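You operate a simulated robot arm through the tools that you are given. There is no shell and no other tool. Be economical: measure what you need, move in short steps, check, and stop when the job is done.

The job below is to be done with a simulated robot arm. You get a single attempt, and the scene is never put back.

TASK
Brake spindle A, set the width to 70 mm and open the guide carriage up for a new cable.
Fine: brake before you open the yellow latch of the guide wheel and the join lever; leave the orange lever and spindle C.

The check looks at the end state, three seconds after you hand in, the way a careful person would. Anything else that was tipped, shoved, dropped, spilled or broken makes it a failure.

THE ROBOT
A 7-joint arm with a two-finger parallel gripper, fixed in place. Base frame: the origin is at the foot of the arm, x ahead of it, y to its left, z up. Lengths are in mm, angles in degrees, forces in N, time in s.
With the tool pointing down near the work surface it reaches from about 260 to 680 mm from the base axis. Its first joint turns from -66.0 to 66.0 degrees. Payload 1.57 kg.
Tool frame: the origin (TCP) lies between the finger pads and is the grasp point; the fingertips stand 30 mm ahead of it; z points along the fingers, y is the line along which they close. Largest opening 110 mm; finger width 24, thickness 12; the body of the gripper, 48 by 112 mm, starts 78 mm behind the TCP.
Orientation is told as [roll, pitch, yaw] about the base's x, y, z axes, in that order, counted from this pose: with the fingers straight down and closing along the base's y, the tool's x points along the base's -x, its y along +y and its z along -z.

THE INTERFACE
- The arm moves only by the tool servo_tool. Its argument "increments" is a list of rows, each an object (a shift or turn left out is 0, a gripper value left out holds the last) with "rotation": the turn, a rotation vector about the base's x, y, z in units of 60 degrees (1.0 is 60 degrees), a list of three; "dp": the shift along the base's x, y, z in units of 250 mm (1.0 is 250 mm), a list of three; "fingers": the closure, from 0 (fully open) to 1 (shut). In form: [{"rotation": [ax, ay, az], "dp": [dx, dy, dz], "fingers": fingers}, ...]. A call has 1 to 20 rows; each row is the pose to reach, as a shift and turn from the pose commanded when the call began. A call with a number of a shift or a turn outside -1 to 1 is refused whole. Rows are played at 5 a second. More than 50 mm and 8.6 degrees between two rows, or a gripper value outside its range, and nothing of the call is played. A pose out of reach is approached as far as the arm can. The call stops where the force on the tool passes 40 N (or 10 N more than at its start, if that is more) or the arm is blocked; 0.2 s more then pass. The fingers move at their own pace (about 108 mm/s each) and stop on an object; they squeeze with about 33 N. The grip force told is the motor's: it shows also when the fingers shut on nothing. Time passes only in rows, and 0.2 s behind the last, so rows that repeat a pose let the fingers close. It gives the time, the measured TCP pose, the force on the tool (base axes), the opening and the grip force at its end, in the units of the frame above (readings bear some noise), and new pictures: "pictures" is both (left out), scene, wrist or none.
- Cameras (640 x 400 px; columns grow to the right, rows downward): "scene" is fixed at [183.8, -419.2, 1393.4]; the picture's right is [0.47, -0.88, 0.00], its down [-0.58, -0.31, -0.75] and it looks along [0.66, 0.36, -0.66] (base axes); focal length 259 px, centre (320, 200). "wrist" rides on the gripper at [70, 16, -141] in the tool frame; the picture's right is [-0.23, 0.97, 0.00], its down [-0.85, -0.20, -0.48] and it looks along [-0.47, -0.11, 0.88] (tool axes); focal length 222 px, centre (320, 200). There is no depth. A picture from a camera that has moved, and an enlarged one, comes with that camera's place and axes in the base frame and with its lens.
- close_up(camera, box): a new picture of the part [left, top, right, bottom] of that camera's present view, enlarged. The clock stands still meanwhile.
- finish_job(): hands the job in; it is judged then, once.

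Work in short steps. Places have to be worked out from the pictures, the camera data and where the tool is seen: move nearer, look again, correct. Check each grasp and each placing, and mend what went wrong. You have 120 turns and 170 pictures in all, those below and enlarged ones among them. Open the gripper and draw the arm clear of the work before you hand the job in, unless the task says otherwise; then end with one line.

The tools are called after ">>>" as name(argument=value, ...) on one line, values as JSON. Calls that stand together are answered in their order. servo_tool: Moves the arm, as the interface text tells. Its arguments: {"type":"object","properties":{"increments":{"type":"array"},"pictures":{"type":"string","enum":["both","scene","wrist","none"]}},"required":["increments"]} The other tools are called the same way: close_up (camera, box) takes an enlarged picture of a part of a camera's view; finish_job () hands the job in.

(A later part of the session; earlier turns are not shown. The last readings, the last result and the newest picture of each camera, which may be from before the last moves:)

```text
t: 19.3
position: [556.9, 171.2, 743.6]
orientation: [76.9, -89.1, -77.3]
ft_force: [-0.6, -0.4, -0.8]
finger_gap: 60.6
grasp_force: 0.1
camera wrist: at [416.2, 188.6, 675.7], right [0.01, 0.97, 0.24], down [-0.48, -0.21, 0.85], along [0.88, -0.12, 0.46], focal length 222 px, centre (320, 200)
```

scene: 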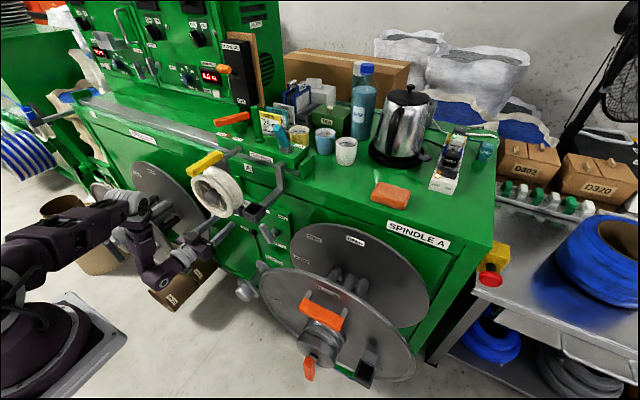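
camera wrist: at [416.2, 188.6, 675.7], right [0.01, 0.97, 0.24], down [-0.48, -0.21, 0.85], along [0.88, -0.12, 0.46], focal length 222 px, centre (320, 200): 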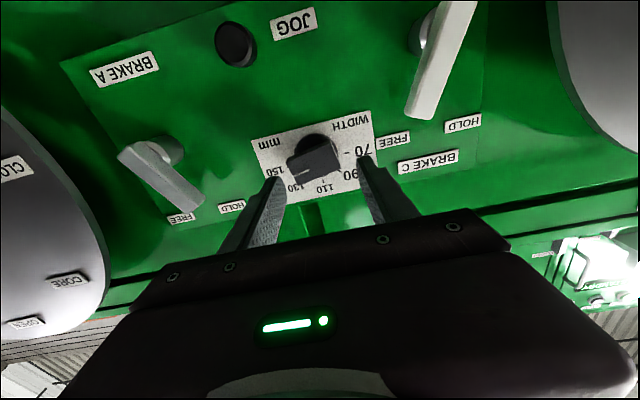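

The tool is level and centred on the knob. I'll roll +81° about x so the fingers straddle the bar.

>>> servo_tool(increments=[{"rotation": [0.14, 0, 0]}, {"rotation": [0.28, 0, 0]}, {"rotation": [0.42, 0, 0]}, {"rotation": [0.56, 0, 0]}, {"rotation": [0.7, 0, 0]}, {"rotation": [0.84, 0, 0]}, {"rotation": [0.97, 0, 0]}, {"rotation": [0.97, 0, 0]}], pictures="both")

```text
t: 21.1
position: [555.2, 171.5, 743.2]
orientation: [89.4, -30.8, -89.6]
ft_force: [1.2, -0.3, 0.1]
finger_gap: 60.4
grasp_force: 0.2
camera wrist: at [415.5, 239.0, 723.5], right [0.01, 0.3, 0.95], down [-0.48, -0.84, 0.27], along [0.88, -0.45, 0.14], focal length 222 px, centre (320, 200)
```

scene: 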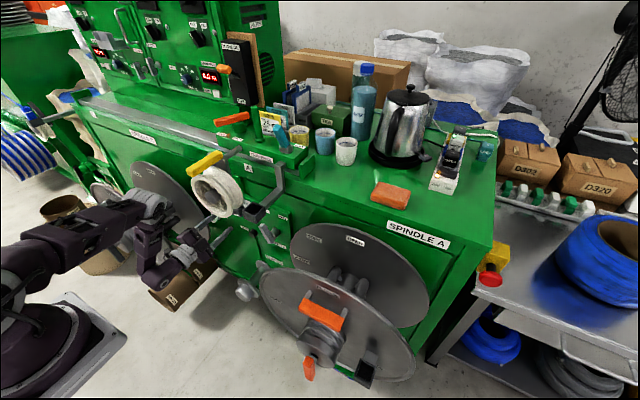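
wrist: 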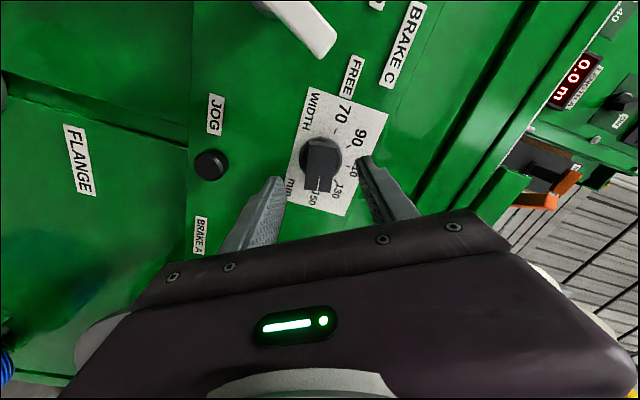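

Halfway. I'll roll the remaining ~22°.

>>> servo_tool(increments=[{"rotation": [0.13, 0, 0]}, {"rotation": [0.26, 0, 0]}, {"rotation": [0.38, 0, 0], "dp": [0.06, 0, 0]}, {"rotation": [0.38, 0, 0], "dp": [0.06, -0.01, 0.005]}], pictures="wrist")

>>> close_up(camera="wrist", box=[220, 60, 440, 240])

```text
t: 22.1
position: [570.1, 166.2, 743.9]
orientation: [89.6, -7.9, -89.6]
ft_force: [0.0, 0.8, 0.6]
finger_gap: 60.6
grasp_force: 0.2
camera wrist: at [430.2, 238.5, 752.2], right [0.01, -0.09, 1.0], down [-0.48, -0.88, -0.08], along [0.88, -0.47, -0.05], focal length 222 px, centre (320, 200)
```

wrist: 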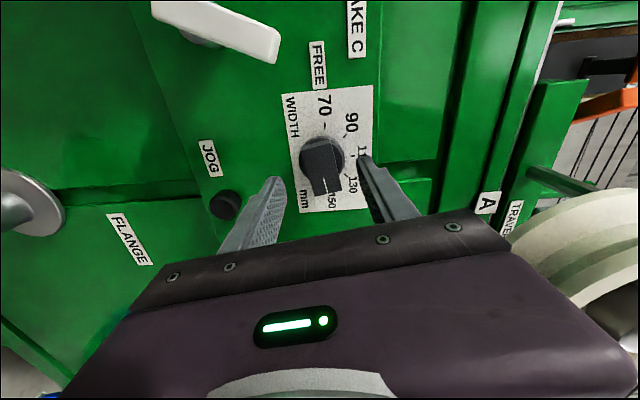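

```text
2.22 times, centred on (330, 150) of wrist
camera zoom: at [430.2, 238.5, 752.2], right [0.01, -0.09, 1.0], down [-0.48, -0.88, -0.08], along [0.88, -0.47, -0.05], focal length 494 px, centre (298, 311)
```

zoom: 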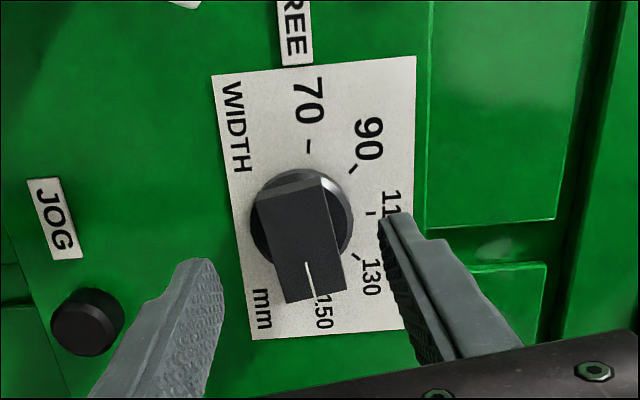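

The fingers straddle the bar. I'll advance to tip x≈637 and grip.

>>> servo_tool(increments=[{"dp": [0.07, 0, 0.004]}, {"dp": [0.145, 0, 0.004]}, {"dp": [0.145, 0, 0.004], "fingers": 0.9}, {"dp": [0.145, 0, 0.004], "fingers": 0.9}, {"dp": [0.145, 0, 0.004], "fingers": 0.9}], pictures="wrist")

```text
t: 23.3
position: [607.8, 166.0, 746.3]
orientation: [89.6, -8.2, -89.7]
ft_force: [9.0, 0.2, -10.0]
finger_gap: 28.7
grasp_force: 38.0
camera wrist: at [466.7, 237.8, 753.2], right [0.01, -0.09, 1.0], down [-0.48, -0.88, -0.07], along [0.88, -0.47, -0.05], focal length 222 px, centre (320, 200)
```

wrist: 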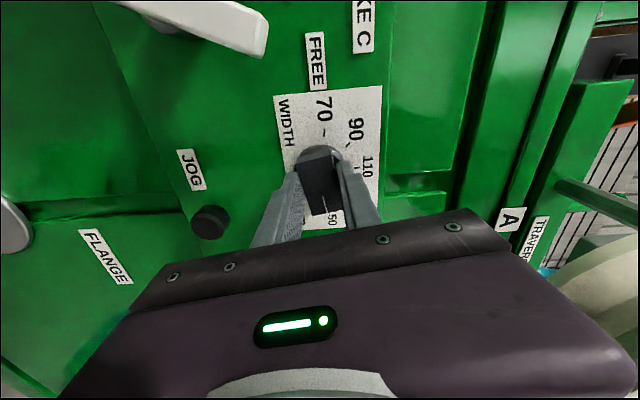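

Gripped (gap 28.7). I'll turn about -x by 56° and check.

>>> servo_tool(increments=[{"rotation": [-0.13, 0, 0], "dp": [0, 0.004, -0.006]}, {"rotation": [-0.26, 0, 0], "dp": [0, 0.004, -0.006]}, {"rotation": [-0.4, 0, 0], "dp": [0, 0.004, -0.006]}, {"rotation": [-0.53, 0, 0], "dp": [0, 0.004, -0.006]}, {"rotation": [-0.66, 0, 0], "dp": [0, 0.004, -0.006]}, {"rotation": [-0.8, 0, 0], "dp": [0, 0.004, -0.006]}, {"rotation": [-0.93, 0, 0], "dp": [0, 0.004, -0.006]}], pictures="wrist")

```text
t: 24.9
position: [607.5, 166.8, 743.2]
orientation: [89.0, -64.3, -89.7]
ft_force: [-9.9, -31.7, 2.3]
finger_gap: 27.8
grasp_force: 38.7
camera wrist: at [467.0, 212.8, 689.7], right [0.01, 0.78, 0.63], down [-0.48, -0.55, 0.69], along [0.88, -0.31, 0.37], focal length 222 px, centre (320, 200)
```

wrist: 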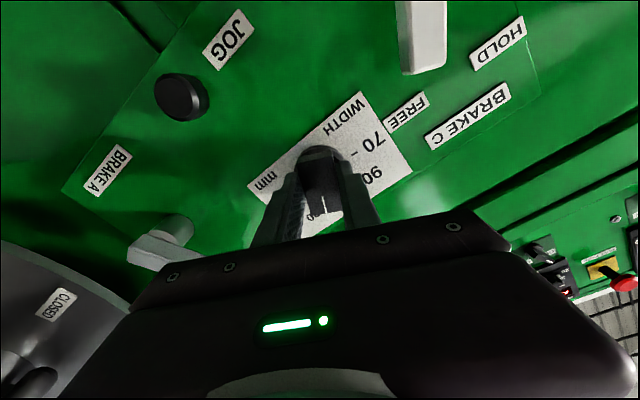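

The knob turns with the gripper. The side force (-32 N in y) means I should shift about 4 mm toward -y while turning on.

>>> servo_tool(increments=[{"rotation": [-0.05, 0, 0], "dp": [0, -0.016, 0]}, {"rotation": [-0.18, 0, 0], "dp": [0, -0.016, 0]}, {"rotation": [-0.31, 0, 0], "dp": [0, -0.016, 0]}, {"rotation": [-0.44, 0, 0], "dp": [0, -0.016, 0]}, {"rotation": [-0.57, 0, 0], "dp": [0, -0.016, 0]}, {"rotation": [-0.7, 0, 0], "dp": [0, -0.016, 0]}, {"rotation": [-0.8, 0, 0], "dp": [0, -0.016, 0]}], pictures="wrist")

```text
t: 26.5
position: [607.4, 163.9, 743.2]
orientation: [-89.2, -67.9, 88.8]
ft_force: [2.6, -8.3, -15.3]
finger_gap: 28.1
grasp_force: 38.2
camera wrist: at [466.5, 154.5, 674.2], right [0.01, 0.99, -0.16], down [-0.47, 0.14, 0.87], along [0.88, 0.07, 0.47], focal length 222 px, centre (320, 200)
```

wrist: 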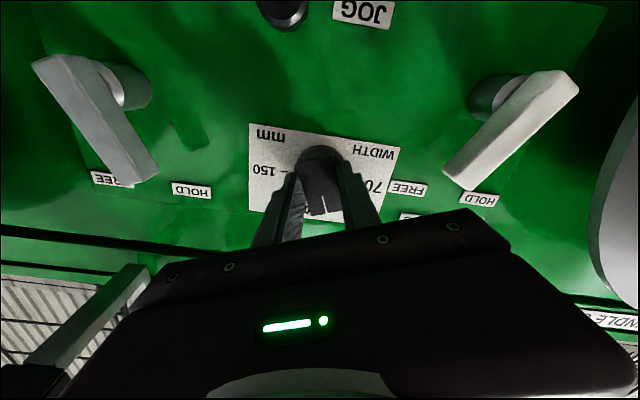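

Rotated ~104° in total. I'll turn ~56° more.

>>> servo_tool(increments=[{"rotation": [-0.13, 0, 0], "dp": [0, -0.004, -0.006]}, {"rotation": [-0.26, 0, 0], "dp": [0, -0.004, -0.006]}, {"rotation": [-0.39, 0, 0], "dp": [0, -0.004, -0.006]}, {"rotation": [-0.52, 0, 0], "dp": [0, -0.004, -0.006]}, {"rotation": [-0.65, 0, 0], "dp": [0, -0.004, -0.006]}, {"rotation": [-0.78, 0, 0], "dp": [0, -0.004, -0.006]}, {"rotation": [-0.93, 0, 0], "dp": [0, -0.004, -0.006]}], pictures="both")

>>> close_up(camera="wrist", box=[220, 60, 440, 240])

```text
refused: row 7 steps farther than a row can; nothing moved
```

```text
2.22 times, centred on (330, 150) of wrist
camera zoom: at [466.5, 154.5, 674.2], right [0.01, 0.99, -0.16], down [-0.47, 0.14, 0.87], along [0.88, 0.07, 0.47], focal length 494 px, centre (298, 311)
```

zoom: 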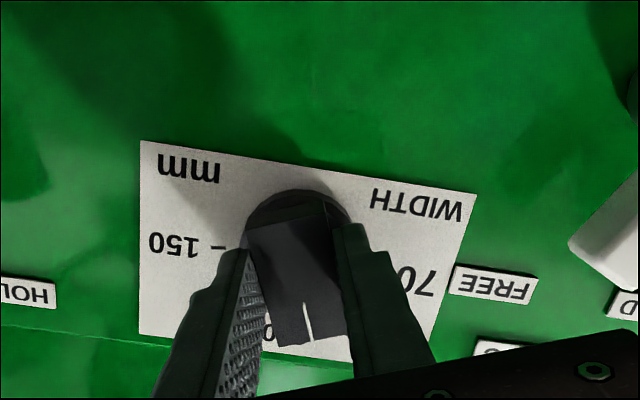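

The last step was refused for size, so I'll resend with smaller rows.

>>> servo_tool(increments=[{"rotation": [-0.13, 0, 0], "dp": [0, -0.004, -0.006]}, {"rotation": [-0.26, 0, 0], "dp": [0, -0.004, -0.006]}, {"rotation": [-0.39, 0, 0], "dp": [0, -0.004, -0.006]}, {"rotation": [-0.52, 0, 0], "dp": [0, -0.004, -0.006]}, {"rotation": [-0.65, 0, 0], "dp": [0, -0.004, -0.006]}, {"rotation": [-0.78, 0, 0], "dp": [0, -0.004, -0.006]}, {"rotation": [-0.91, 0, 0], "dp": [0, -0.004, -0.006]}], pictures="wrist")

>>> close_up(camera="wrist", box=[220, 60, 440, 240])

```text
t: 28.1
position: [606.9, 162.2, 743.5]
orientation: [-90.5, -13.4, 89.8]
ft_force: [0.9, -16.0, 16.8]
finger_gap: 28.0
grasp_force: 37.6
camera wrist: at [466.8, 100.4, 712.3], right [0.01, 0.45, -0.89], down [-0.48, 0.79, 0.39], along [0.88, 0.42, 0.22], focal length 222 px, centre (320, 200)
```

wrist: 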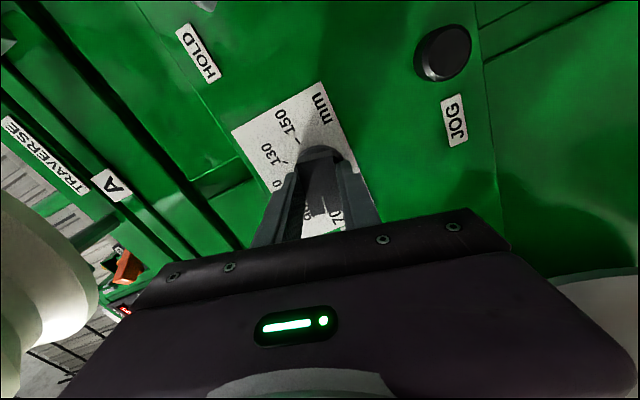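

```text
2.22 times, centred on (330, 150) of wrist
camera zoom: at [466.8, 100.4, 712.3], right [0.01, 0.45, -0.89], down [-0.48, 0.79, 0.39], along [0.88, 0.42, 0.22], focal length 494 px, centre (298, 311)
```

zoom: 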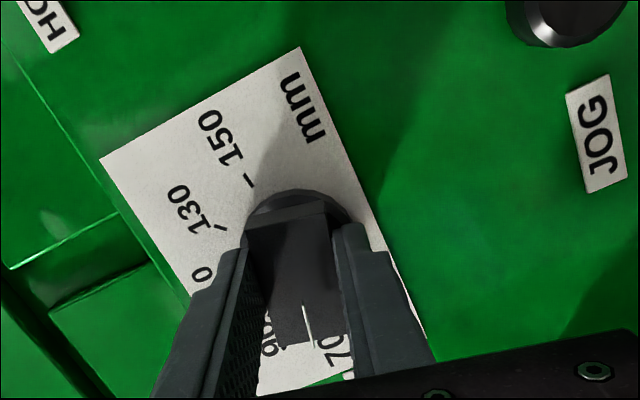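

Fitting the ticks gives a dial centre at (y 163.5, z 744), ticks 40° apart and 70 lying 10° above horizontal on the +y side. The tool sits at 13.4°, so I'll turn ~4° more, then release and look.

>>> servo_tool(increments=[{"rotation": [-0.04, 0, 0], "dp": [0, 0, 0]}, {"rotation": [-0.07, 0, 0], "dp": [0, 0, 0.0]}, {"rotation": [-0.07, 0, 0], "dp": [0, 0, 0.0]}], pictures="none")

>>> servo_tool(increments=[{"dp": [0, 0, 0], "fingers": 0.5}, {"dp": [0, 0, 0.0], "fingers": 0.45}, {"dp": [-0.1, 0, 0.0], "fingers": 0.45}, {"dp": [-0.22, 0, 0.0], "fingers": 0.45}], pictures="wrist")

>>> close_up(camera="wrist", box=[220, 60, 440, 240])

```text
t: 28.9
position: [607.6, 163.3, 744.3]
orientation: [-90.5, -9.3, 89.7]
ft_force: [-8.5, -17.9, 33.8]
finger_gap: 28.2
grasp_force: 38.3
```

```text
t: 29.9
position: [552.4, 164.7, 742.4]
orientation: [-90.2, -9.3, 89.6]
ft_force: [-0.1, -0.4, 0.2]
finger_gap: 60.6
grasp_force: 0.1
camera wrist: at [411.4, 100.0, 715.8], right [0.01, 0.38, -0.92], down [-0.47, 0.81, 0.33], along [0.88, 0.44, 0.19], focal length 222 px, centre (320, 200)
```

wrist: 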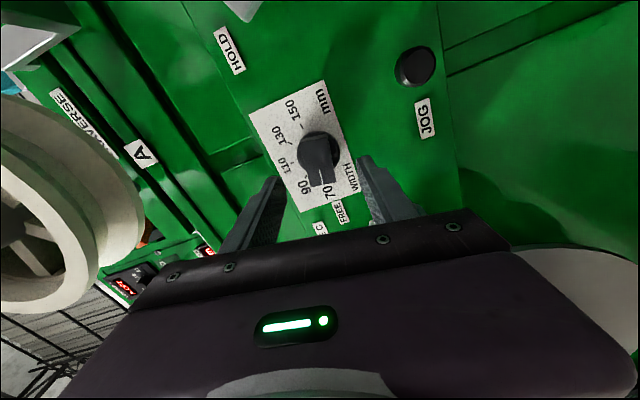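

```text
2.22 times, centred on (330, 150) of wrist
camera zoom: at [411.4, 100.0, 715.8], right [0.01, 0.38, -0.92], down [-0.47, 0.81, 0.33], along [0.88, 0.44, 0.19], focal length 494 px, centre (298, 311)
```

zoom: 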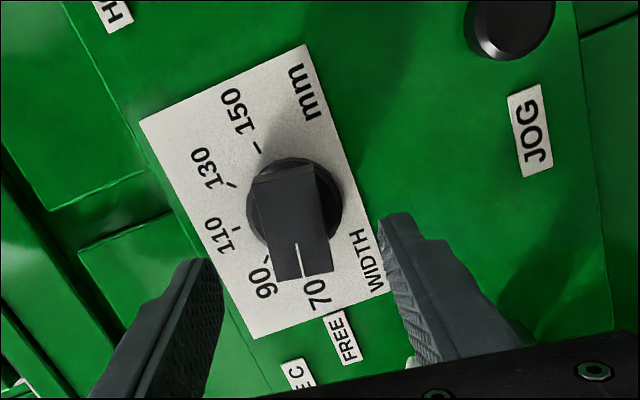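

The pointer is very near 70. I'll take a tighter zoom to measure it.

>>> close_up(camera="wrist", box=[275, 115, 365, 215])

```text
4.00 times, centred on (320, 165) of wrist
camera zoom: at [411.4, 100.0, 715.8], right [0.01, 0.38, -0.92], down [-0.47, 0.81, 0.33], along [0.88, 0.44, 0.19], focal length 888 px, centre (320, 340)
```

zoom: 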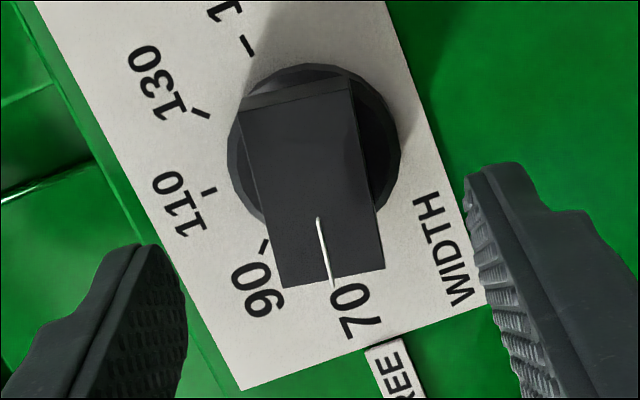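

The pointer measures ≈10°, so it is on 70. Now I'll back off, roll back to upright and look at the brake once more.

>>> servo_tool(increments=[{"rotation": [0.14, 0, 0], "fingers": 1}, {"rotation": [0.28, 0, 0]}, {"rotation": [0.42, 0, 0]}, {"rotation": [0.56, 0, 0]}, {"rotation": [0.7, 0, 0]}, {"rotation": [0.84, 0, 0]}, {"rotation": [0.97, 0, 0]}, {"rotation": [0.97, 0, 0]}], pictures="none")

>>> servo_tool(increments=[{"rotation": [0.14, 0, 0], "dp": [0, -0.1, 0]}, {"rotation": [0.28, 0, 0], "dp": [0, -0.2, 0]}, {"rotation": [0.38, 0, 0], "dp": [0, -0.3, 0]}, {"rotation": [0.38, 0, 0], "dp": [0, -0.4, 0]}], pictures="wrist")

```text
t: 31.7
position: [552.0, 164.1, 743.1]
orientation: [-89.7, -67.6, 89.2]
ft_force: [-0.3, 0.1, 0.1]
finger_gap: 0.0
grasp_force: 21.1
```

```text
t: 32.7
position: [553.6, 63.1, 742.6]
orientation: [50.4, -89.5, -50.7]
ft_force: [0.2, -0.1, -0.7]
finger_gap: 0.0
grasp_force: 21.4
camera wrist: at [412.7, 81.3, 674.8], right [0.01, 0.97, 0.23], down [-0.47, -0.2, 0.86], along [0.88, -0.12, 0.46], focal length 222 px, centre (320, 200)
```

wrist: 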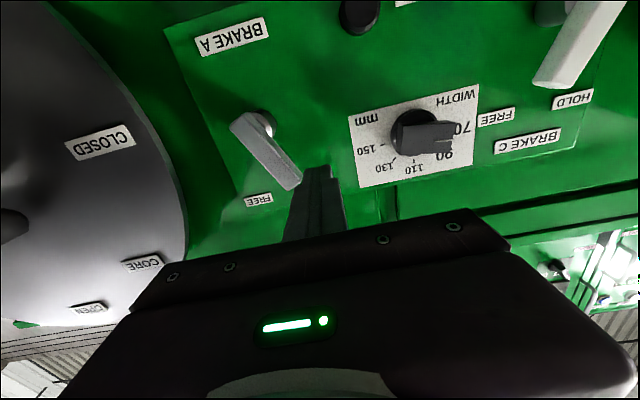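

BRAKE A is at +24° (HOLD), mirrored from its start, and WIDTH reads 70. I'll leave the way I came: tilt back and move to (515, -60, 835).

>>> servo_tool(increments=[{"rotation": [0, 0.13, 0], "dp": [-0.05, -0.08, 0.05]}, {"rotation": [0, 0.26, 0], "dp": [-0.1, -0.18, 0.1]}, {"rotation": [0, 0.39, 0], "dp": [-0.14, -0.28, 0.2]}, {"rotation": [0, 0.53, 0], "dp": [-0.15, -0.38, 0.3]}, {"rotation": [0, 0.53, 0], "dp": [-0.15, -0.48, 0.37]}, {"rotation": [0, 0.53, 0], "dp": [-0.15, -0.54, 0.42]}], pictures="scene")

```text
t: 34.1
position: [513.8, -70.5, 847.0]
orientation: [0.1, -57.9, -0.4]
ft_force: [-0.9, -1.2, 0.6]
finger_gap: 0.0
grasp_force: 21.7
```

scene: 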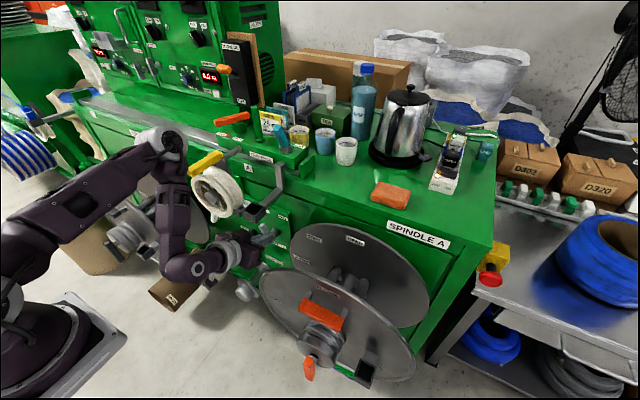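

Clear. I'll continue up along the earlier path to above the guide.

>>> servo_tool(increments=[{"dp": [0.0, -0.1, 0.06]}, {"dp": [0.0, -0.2, 0.2]}, {"dp": [0.0, -0.26, 0.35]}, {"dp": [0.0, -0.3, 0.5]}, {"dp": [0.0, -0.34, 0.65]}, {"dp": [0.0, -0.36, 0.8]}, {"dp": [0.0, -0.36, 0.95]}], pictures="both")

```text
t: 35.7
position: [516.0, -160.7, 1082.7]
orientation: [0.1, -57.7, -0.4]
ft_force: [0.1, -0.9, 0.2]
finger_gap: 0.0
grasp_force: 20.9
camera wrist: at [360.6, -143.2, 1101.0], right [0.13, 0.97, 0.19], down [0.05, -0.2, 0.98], along [0.99, -0.12, -0.07], focal length 222 px, centre (320, 200)
```

scene: 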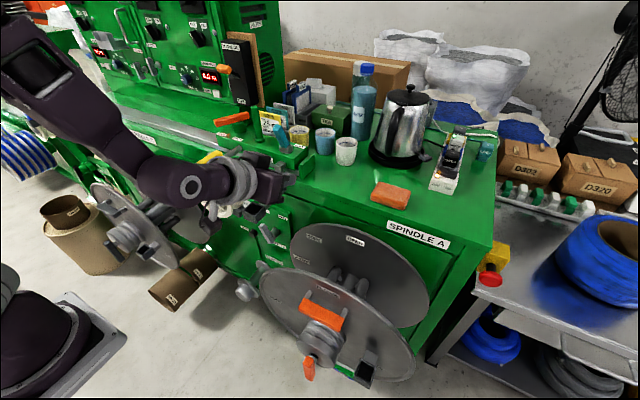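
wrist: 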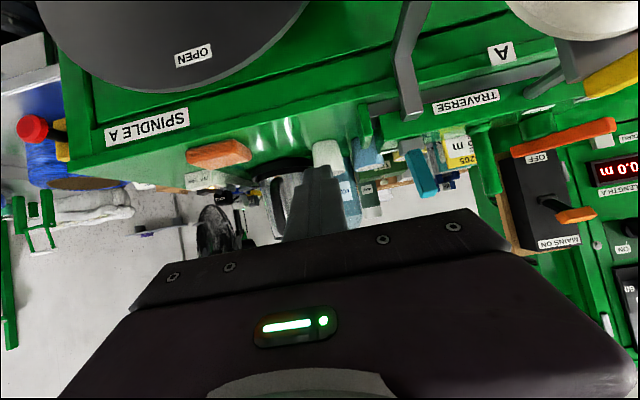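

Now up and tilt back to -30° to survey the latch and the join lever.

>>> servo_tool(increments=[{"rotation": [0, 0.1, 0], "dp": [0, 0.08, 0.15]}, {"rotation": [0, 0.2, 0], "dp": [0, 0.16, 0.3]}, {"rotation": [0, 0.3, 0], "dp": [0.0, 0.24, 0.42]}, {"rotation": [0, 0.4, 0], "dp": [-0.05, 0.32, 0.48]}, {"rotation": [0, 0.48, 0], "dp": [-0.1, 0.44, 0.48]}, {"rotation": [0, 0.48, 0], "dp": [-0.15, 0.56, 0.48]}], pictures="both")

>>> close_up(camera="wrist", box=[270, 40, 500, 220])

>>> close_up(camera="scene", box=[170, 100, 320, 220])

```text
t: 37.1
position: [478.7, -21.7, 1202.9]
orientation: [-0.2, -29.1, -0.5]
ft_force: [0.4, 0.7, -0.7]
finger_gap: 0.0
grasp_force: 21.9
out of reach, approached as far as the arm can: row 5
camera wrist: at [350.7, -3.0, 1292.9], right [0.21, 0.97, 0.11], down [0.51, -0.2, 0.83], along [0.83, -0.12, -0.54], focal length 222 px, centre (320, 200)
```

scene: 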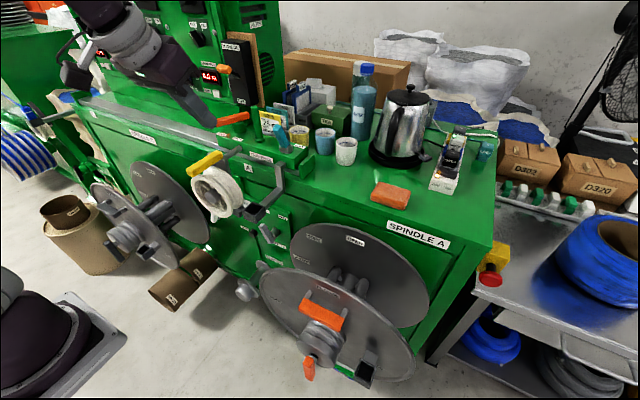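
wrist: 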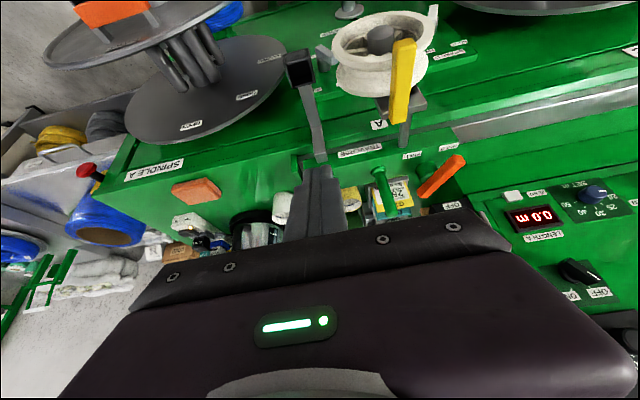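

```text
2.22 times, centred on (385, 130) of wrist
camera zoom: at [350.7, -3.0, 1292.9], right [0.21, 0.97, 0.11], down [0.51, -0.2, 0.83], along [0.83, -0.12, -0.54], focal length 494 px, centre (176, 356)
```

zoom: 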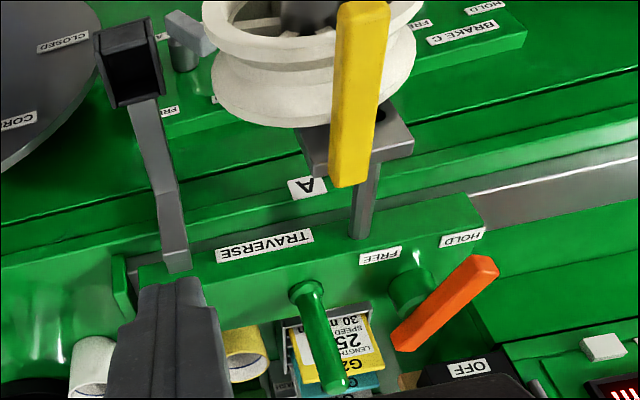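

```text
3.33 times, centred on (245, 160) of scene
camera zoom: at [183.8, -419.2, 1393.4], right [0.47, -0.88, 0.0], down [-0.58, -0.31, -0.75], along [0.66, 0.36, -0.66], focal length 862 px, centre (570, 333)
```

zoom: 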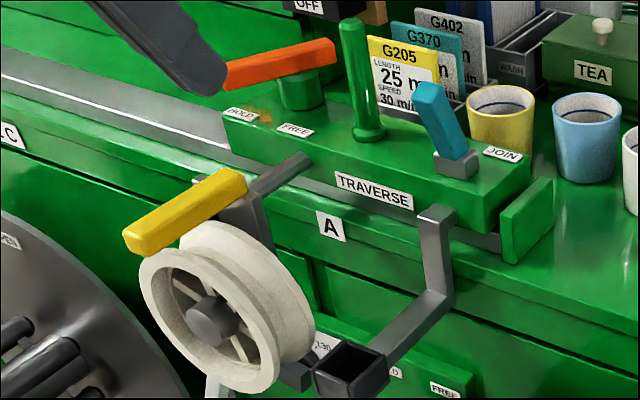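

I need a closer look at the yellow latch's hinge and the blue lever. I'll shift to +y so the finger doesn't hide them.

>>> servo_tool(increments=[{"dp": [0.05, 0.1, 0]}, {"dp": [0.05, 0.2, 0]}, {"dp": [0.05, 0.3, 0]}, {"dp": [0.05, 0.42, 0.0]}], pictures="wrist")

>>> close_up(camera="wrist", box=[180, 40, 400, 220])

>>> close_up(camera="scene", box=[0, 70, 110, 200])

```text
t: 38.1
position: [464.8, 91.9, 1204.5]
orientation: [-0.2, -29.2, -0.3]
ft_force: [-0.1, 0.8, 0.0]
finger_gap: 0.0
grasp_force: 21.4
out of reach, approached as far as the arm can: row 1, 2, 3, 4
camera wrist: at [336.3, 109.4, 1294.9], right [0.2, 0.97, 0.11], down [0.51, -0.2, 0.84], along [0.83, -0.11, -0.54], focal length 222 px, centre (320, 200)
```

wrist: 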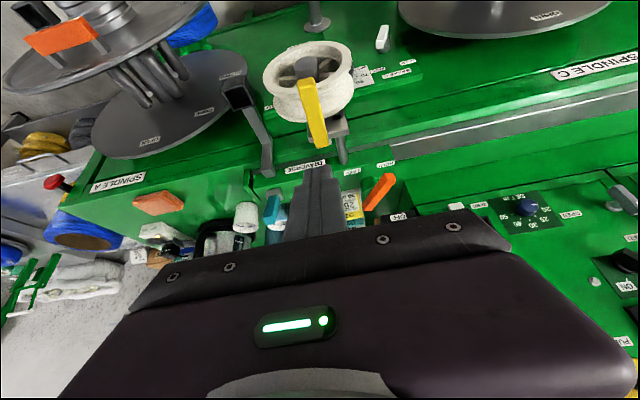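

```text
2.22 times, centred on (290, 130) of wrist
camera zoom: at [336.3, 109.4, 1294.9], right [0.2, 0.97, 0.11], down [0.51, -0.2, 0.84], along [0.83, -0.11, -0.54], focal length 494 px, centre (387, 356)
```

zoom: 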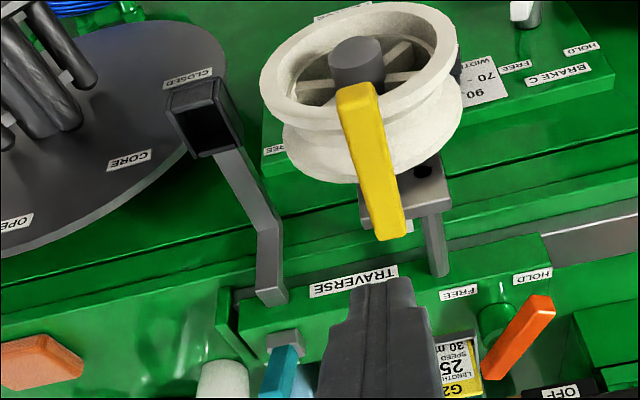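

```text
3.08 times, centred on (55, 135) of scene
camera zoom: at [183.7, -419.1, 1393.4], right [0.47, -0.88, 0.0], down [-0.58, -0.31, -0.75], along [0.66, 0.35, -0.66], focal length 796 px, centre (1135, 400)
```

zoom: 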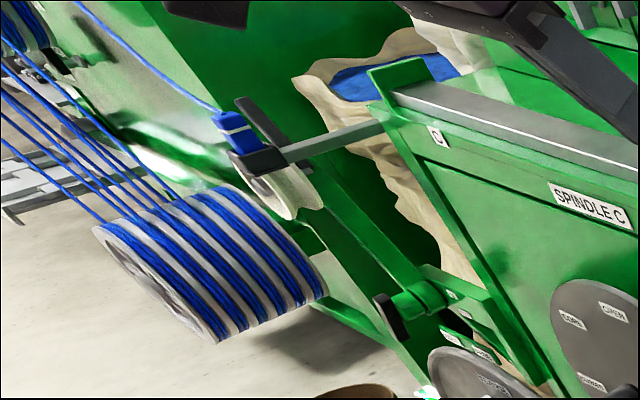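

I'll zoom the scene camera hard on the latch hinge and the blue lever.

>>> close_up(camera="scene", box=[180, 135, 260, 185])

>>> close_up(camera="scene", box=[265, 115, 315, 155])

>>> close_up(camera="wrist", box=[280, 60, 380, 170])

```text
8.00 times, centred on (220, 160) of scene
camera zoom: at [183.7, -419.1, 1393.4], right [0.47, -0.88, 0.0], down [-0.58, -0.31, -0.75], along [0.66, 0.35, -0.66], focal length 2070 px, centre (1120, 520)
```

zoom: 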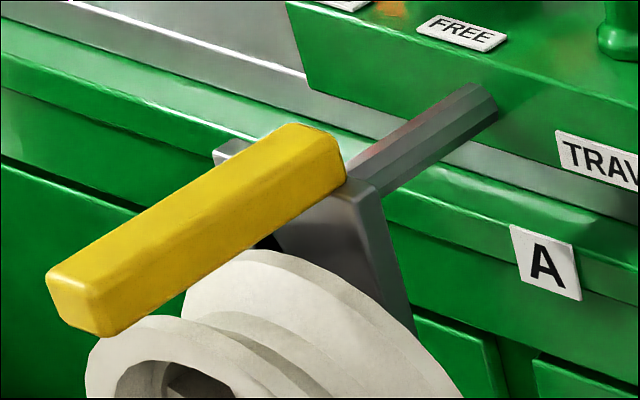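

```text
10.00 times, centred on (290, 135) of scene
camera zoom: at [183.7, -419.1, 1393.4], right [0.47, -0.88, 0.0], down [-0.58, -0.31, -0.75], along [0.66, 0.35, -0.66], focal length 2587 px, centre (620, 850)
```

zoom: 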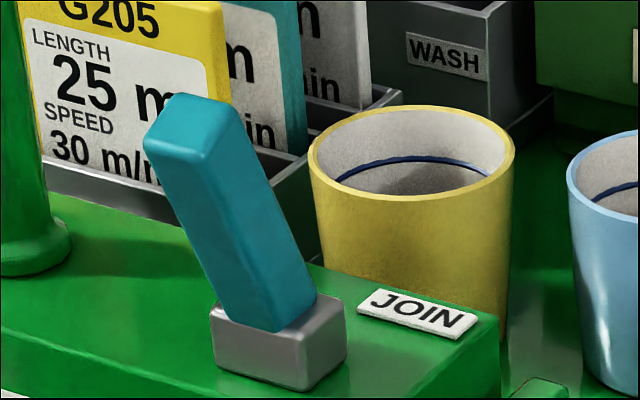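

```text
3.64 times, centred on (330, 115) of wrist
camera zoom: at [336.3, 109.4, 1294.9], right [0.2, 0.97, 0.11], down [0.51, -0.2, 0.84], along [0.83, -0.11, -0.54], focal length 808 px, centre (284, 509)
```

zoom: 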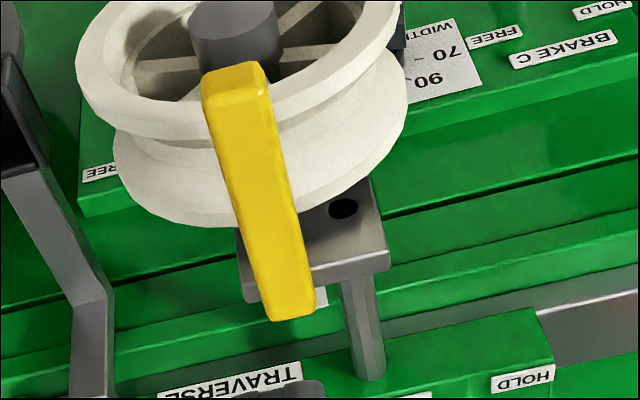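

The blue lever leans ~19° toward the robot, from its base at (702, -35, 1018) to its top at (674, -35, 1101). The yellow bar spans (482, 92, 1026) to (580, 90, 1040). I'll look at the latch from the front at its own height to find its hinge.

>>> servo_tool(increments=[{"rotation": [0, -0.1, 0], "dp": [0.06, -0.1, 0]}, {"rotation": [0, -0.2, 0], "dp": [0.13, -0.2, -0.08]}, {"rotation": [0, -0.3, 0], "dp": [0.19, -0.28, -0.18]}, {"rotation": [0, -0.4, 0], "dp": [0.19, -0.35, -0.3]}, {"rotation": [0, -0.48, 0], "dp": [0.19, -0.38, -0.42]}, {"rotation": [0, -0.48, 0], "dp": [0.19, -0.38, -0.5]}], pictures="both")

>>> close_up(camera="wrist", box=[400, 0, 640, 220])

```text
t: 39.5
position: [518.3, 80.1, 1111.1]
orientation: [0.2, -58.0, -0.8]
ft_force: [0.1, 0.9, -0.9]
finger_gap: 0.1
grasp_force: 21.1
out of reach, approached as far as the arm can: row 3, 4, 5, 6
camera wrist: at [362.7, 98.4, 1128.4], right [0.13, 0.97, 0.19], down [0.05, -0.2, 0.98], along [0.99, -0.12, -0.07], focal length 222 px, centre (320, 200)
```

scene: 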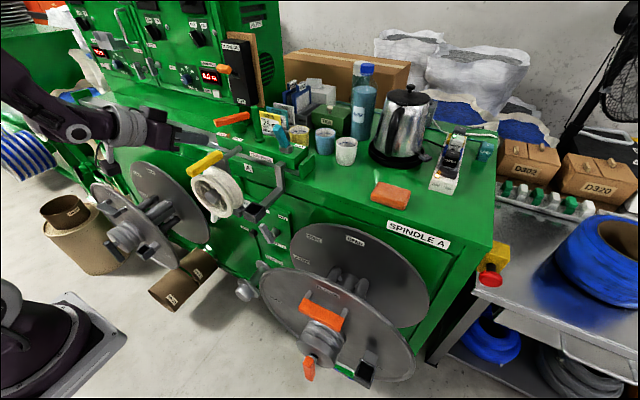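
wrist: 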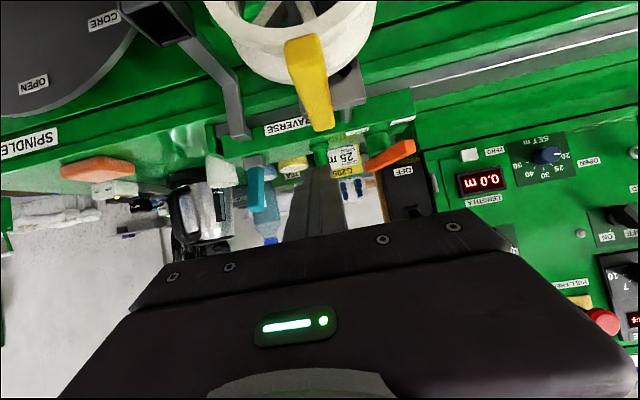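

```text
1.82 times, centred on (520, 110) of wrist
camera zoom: at [362.7, 98.4, 1128.4], right [0.13, 0.97, 0.19], down [0.05, -0.2, 0.98], along [0.99, -0.12, -0.07], focal length 404 px, centre (-44, 364)
```

zoom: 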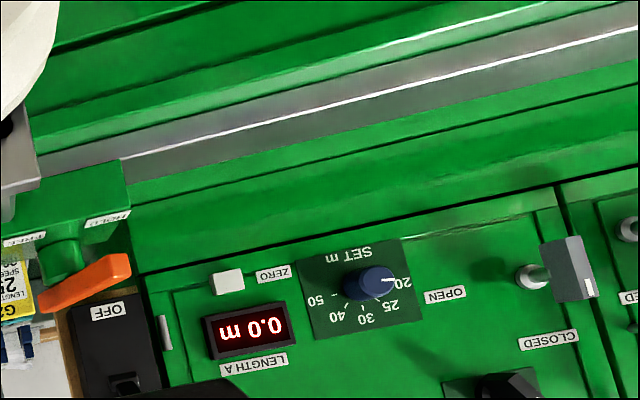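

>>> close_up(camera="wrist", box=[200, 10, 400, 140])

>>> servo_tool(increments=[{"dp": [0.02, -0.1, 0.0]}, {"dp": [0.02, -0.2, 0]}, {"dp": [0.02, -0.32, -0.0]}], pictures="wrist")

```text
3.08 times, centred on (300, 75) of wrist
camera zoom: at [362.7, 98.4, 1128.4], right [0.13, 0.97, 0.19], down [0.05, -0.2, 0.98], along [0.99, -0.12, -0.07], focal length 684 px, centre (382, 585)
```

zoom: 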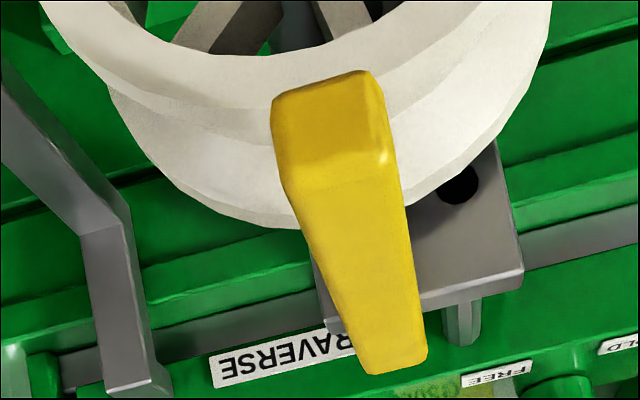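

```text
t: 40.3
position: [517.9, 80.1, 1111.8]
orientation: [0.1, -58.0, -0.8]
ft_force: [-0.6, -0.3, 0.2]
finger_gap: 0.0
grasp_force: 20.6
out of reach, approached as far as the arm can: row 1, 2, 3
camera wrist: at [363.0, 98.1, 1129.0], right [0.13, 0.97, 0.19], down [0.05, -0.2, 0.98], along [0.99, -0.12, -0.07], focal length 222 px, centre (320, 200)
```

wrist: 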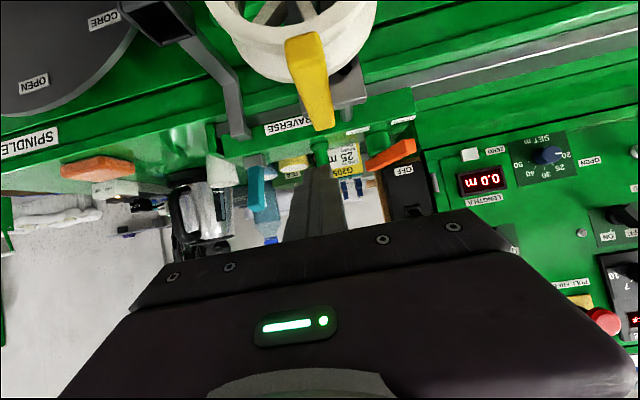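

Stuck at a joint limit. I'll extend in +x a little and rise, which has worked before.

>>> servo_tool(increments=[{"dp": [0.05, 0, 0.06]}, {"dp": [0.1, 0, 0.12]}, {"dp": [0.1, 0, 0.12]}], pictures="wrist")

```text
t: 41.1
position: [541.5, 79.4, 1140.0]
orientation: [0.2, -57.9, -0.6]
ft_force: [0.9, -0.4, 0.0]
finger_gap: 0.0
grasp_force: 20.7
camera wrist: at [387.2, 97.0, 1156.9], right [0.13, 0.97, 0.19], down [0.05, -0.2, 0.98], along [0.99, -0.12, -0.07], focal length 222 px, centre (320, 200)
```

wrist: 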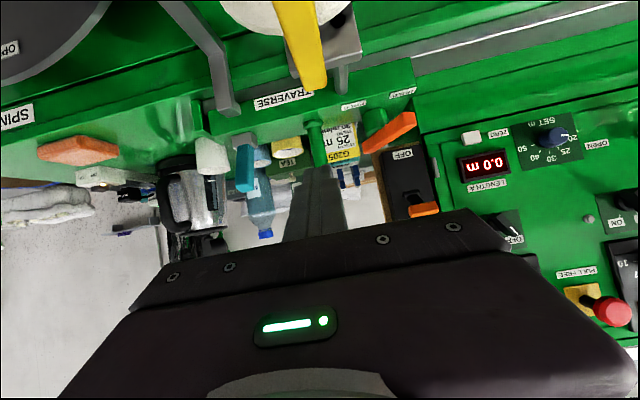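

OK. Plan for the latch: straddle the bar's near end from above with the tool pointing down, then feel which way it swings. I'll turn the tool downward above the bar and open the fingers.

>>> servo_tool(increments=[{"rotation": [0, 0.14, 0], "dp": [0, 0, 0.08]}, {"rotation": [0, 0.28, 0], "dp": [0, 0.01, 0.12]}, {"rotation": [0, 0.42, 0], "dp": [-0.05, 0.02, 0.12]}, {"rotation": [0, 0.56, 0], "dp": [-0.08, 0.03, 0.12]}, {"rotation": [0, 0.7, 0], "dp": [-0.12, 0.04, 0.12], "fingers": 0.4}, {"rotation": [0, 0.84, 0], "dp": [-0.14, 0.05, 0.1], "fingers": 0.4}, {"rotation": [0.0, 0.967, 0.01], "dp": [-0.16, 0.05, 0.05], "fingers": 0.4}, {"rotation": [0.0, 0.967, 0.01], "dp": [-0.16, 0.05, 0.0], "fingers": 0.4}], pictures="both")

```text
t: 42.9
position: [500.5, 91.0, 1138.8]
orientation: [0.0, 0.2, 0.4]
ft_force: [0.4, 0.7, -0.9]
finger_gap: 66.0
grasp_force: 0.0
out of reach, approached as far as the arm can: row 2
camera wrist: at [432.9, 107.0, 1281.4], right [0.22, 0.97, 0.0], down [0.86, -0.2, 0.48], along [0.46, -0.11, -0.88], focal length 222 px, centre (320, 200)
```

scene: 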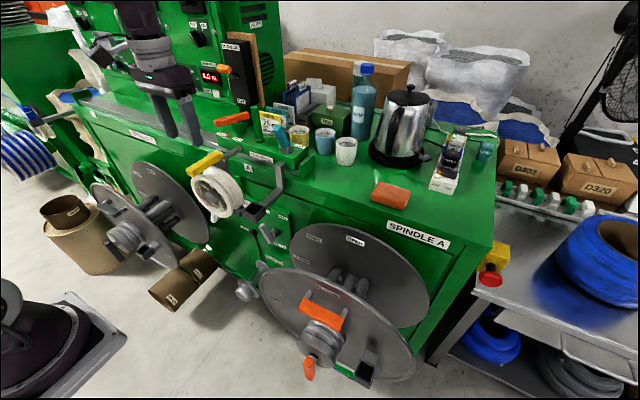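
wrist: 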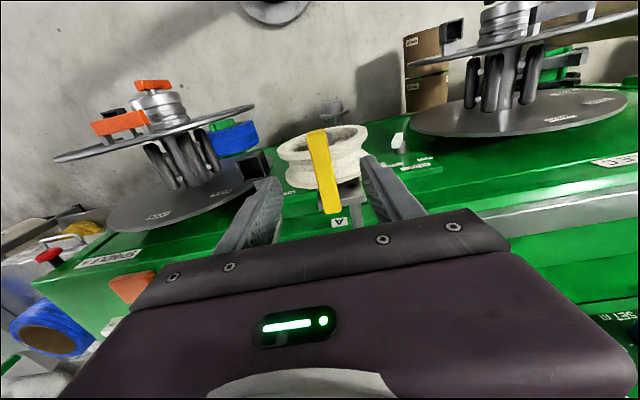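

The bar is between the fingers. I'll zoom once on the hinge region from above.

>>> close_up(camera="wrist", box=[265, 110, 385, 240])

```text
3.08 times, centred on (325, 175) of wrist
camera zoom: at [432.9, 107.0, 1281.4], right [0.22, 0.97, 0.0], down [0.86, -0.2, 0.48], along [0.46, -0.11, -0.88], focal length 684 px, centre (305, 277)
```

zoom: 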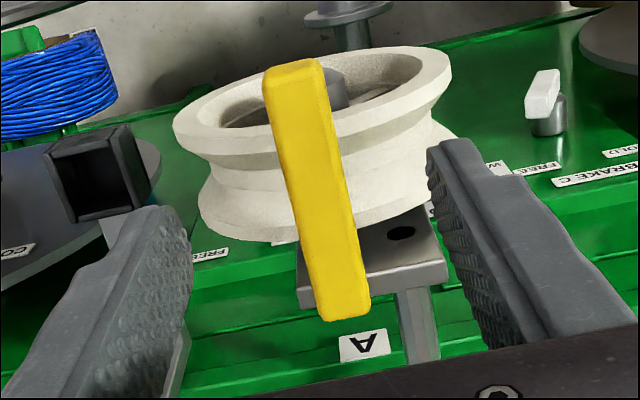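

I'll descend so the pads straddle the near end (TCP z≈1035) and grip lightly.

>>> servo_tool(increments=[{"dp": [-0.01, 0, -0.15], "fingers": 0.4}, {"dp": [-0.02, 0, -0.3], "fingers": 0.4}, {"dp": [-0.02, 0, -0.415], "fingers": 0.4}, {"dp": [-0.02, 0, -0.415], "fingers": 0.4}], pictures="wrist")

>>> close_up(camera="scene", box=[150, 100, 270, 220])

```text
t: 43.9
position: [494.9, 92.1, 1035.0]
orientation: [0.0, 0.1, 0.2]
ft_force: [-0.6, 0.4, -0.7]
finger_gap: 65.9
grasp_force: 0.1
camera wrist: at [426.1, 107.2, 1177.2], right [0.22, 0.97, 0.0], down [0.86, -0.2, 0.48], along [0.46, -0.11, -0.88], focal length 222 px, centre (320, 200)
```

wrist: 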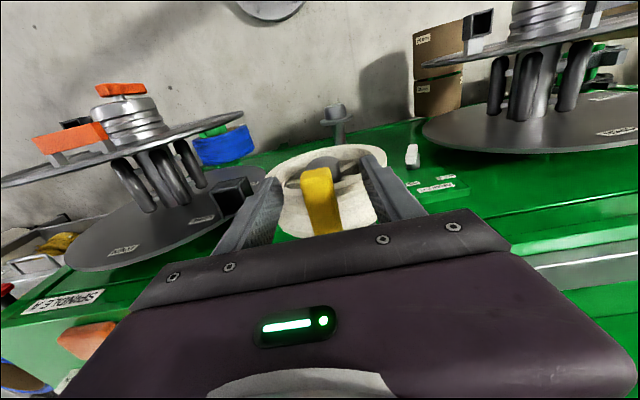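

```text
3.33 times, centred on (210, 160) of scene
camera zoom: at [183.8, -419.2, 1393.4], right [0.47, -0.88, 0.0], down [-0.58, -0.31, -0.75], along [0.66, 0.36, -0.66], focal length 862 px, centre (687, 333)
```

zoom: 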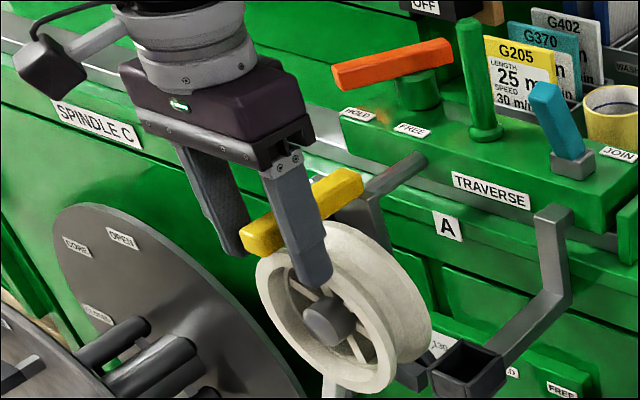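

Straddled. Closing on the bar.

>>> servo_tool(increments=[{"dp": [0, 0, 0], "fingers": 0.95}, {"dp": [0, 0, 0], "fingers": 0.95}, {"dp": [0, 0, 0.0], "fingers": 0.95}], pictures="none")

>>> servo_tool(increments=[{"rotation": [0, 0.03, 0], "dp": [0, 0, 0.02], "fingers": 0.95}, {"rotation": [0, 0.06, 0], "dp": [0, 0, 0.04], "fingers": 0.95}], pictures="wrist")

```text
t: 44.7
position: [493.5, 90.0, 1035.7]
orientation: [0.0, 0.1, 0.3]
ft_force: [0.3, -2.6, -3.1]
finger_gap: 21.7
grasp_force: 35.2
```

```text
t: 45.3
position: [495.6, 89.9, 1044.4]
orientation: [0.0, 3.9, 0.2]
ft_force: [-1.4, -1.2, -15.2]
finger_gap: 22.1
grasp_force: 34.6
camera wrist: at [435.9, 107.0, 1191.1], right [0.22, 0.97, -0.02], down [0.89, -0.2, 0.42], along [0.41, -0.11, -0.91], focal length 222 px, centre (320, 200)
```

wrist: 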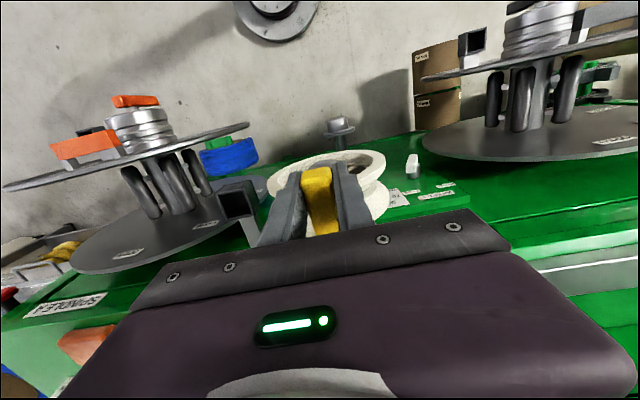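

It lifts with modest force (-15 N, z +9 mm). I'll continue along an upward arc and verify that the bar follows.

>>> servo_tool(increments=[{"rotation": [0, 0.08, 0], "dp": [0.004, 0, 0.028], "fingers": 0.95}, {"rotation": [0, 0.16, 0], "dp": [0.01, 0, 0.054], "fingers": 0.95}, {"rotation": [0, 0.25, 0], "dp": [0.02, 0, 0.08], "fingers": 0.95}], pictures="wrist")

>>> close_up(camera="scene", box=[150, 100, 270, 220])

```text
t: 46.1
position: [500.8, 90.3, 1064.6]
orientation: [0.0, 18.8, 0.2]
ft_force: [-6.0, -7.8, -2.0]
finger_gap: 21.9
grasp_force: 35.0
camera wrist: at [481.0, 107.3, 1222.3], right [0.21, 0.97, -0.07], down [0.96, -0.2, 0.18], along [0.16, -0.11, -0.98], focal length 222 px, centre (320, 200)
```

wrist: 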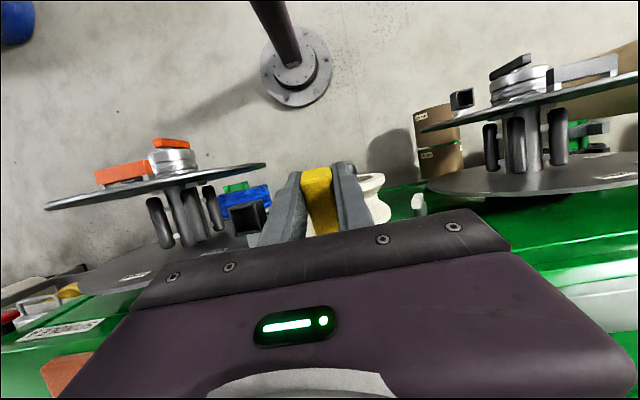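

```text
3.33 times, centred on (210, 160) of scene
camera zoom: at [183.6, -419.4, 1393.3], right [0.47, -0.88, 0.0], down [-0.58, -0.31, -0.75], along [0.66, 0.36, -0.66], focal length 862 px, centre (687, 333)
```

zoom: 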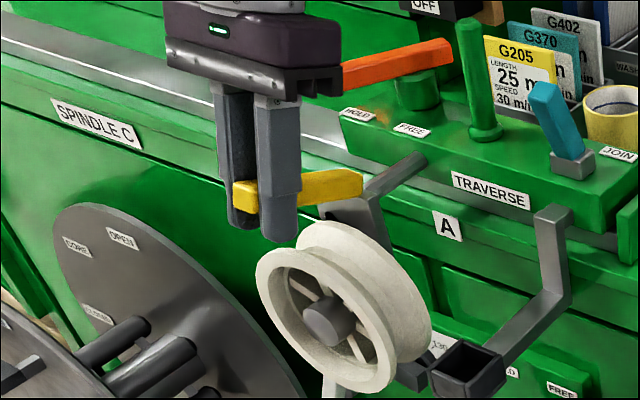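

The latch lifts on a rear hinge. I'll continue the arc upward, letting the bar pivot in the pads.

>>> servo_tool(increments=[{"rotation": [0, 0.1, 0], "dp": [0.02, 0, 0.045], "fingers": 0.95}, {"rotation": [0, 0.2, 0], "dp": [0.05, 0, 0.085], "fingers": 0.95}, {"rotation": [0, 0.3, 0], "dp": [0.08, 0, 0.12], "fingers": 0.95}, {"rotation": [0, 0.4, 0], "dp": [0.115, 0, 0.15], "fingers": 0.95}, {"rotation": [0, 0.5, 0], "dp": [0.15, 0, 0.175], "fingers": 0.95}], pictures="wrist")

>>> close_up(camera="scene", box=[150, 80, 270, 200])

```text
t: 47.3
position: [481.7, 97.9, 1108.7]
orientation: [0.3, 34.8, 0.3]
ft_force: [-0.1, 0.3, 0.1]
finger_gap: 5.5
grasp_force: 0.0
out of reach, approached as far as the arm can: row 3, 4, 5
camera wrist: at [505.5, 113.3, 1265.9], right [0.18, 0.98, -0.13], down [0.98, -0.19, -0.09], along [-0.12, -0.11, -0.99], focal length 222 px, centre (320, 200)
```

wrist: 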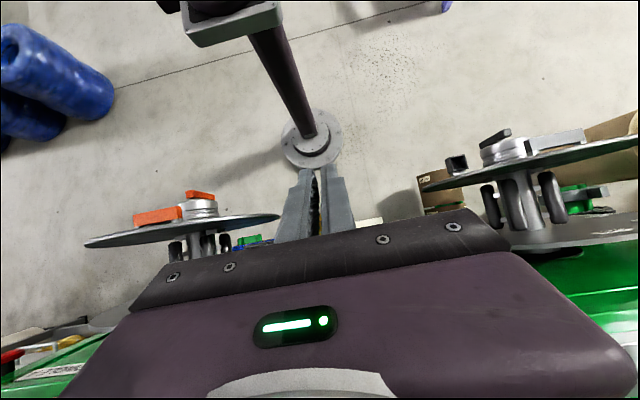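

```text
3.33 times, centred on (210, 140) of scene
camera zoom: at [183.8, -419.2, 1393.4], right [0.47, -0.88, 0.0], down [-0.58, -0.31, -0.75], along [0.66, 0.36, -0.66], focal length 862 px, centre (687, 400)
```

zoom: 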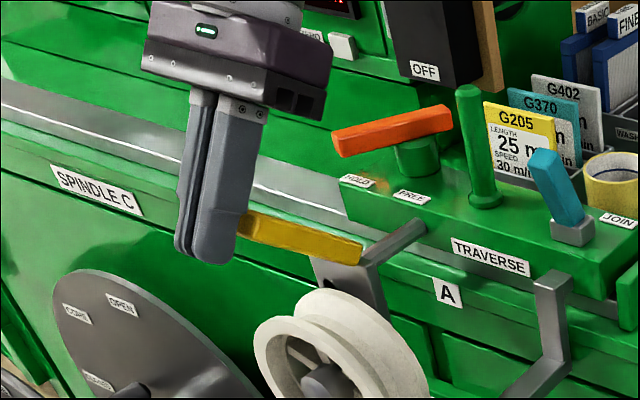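

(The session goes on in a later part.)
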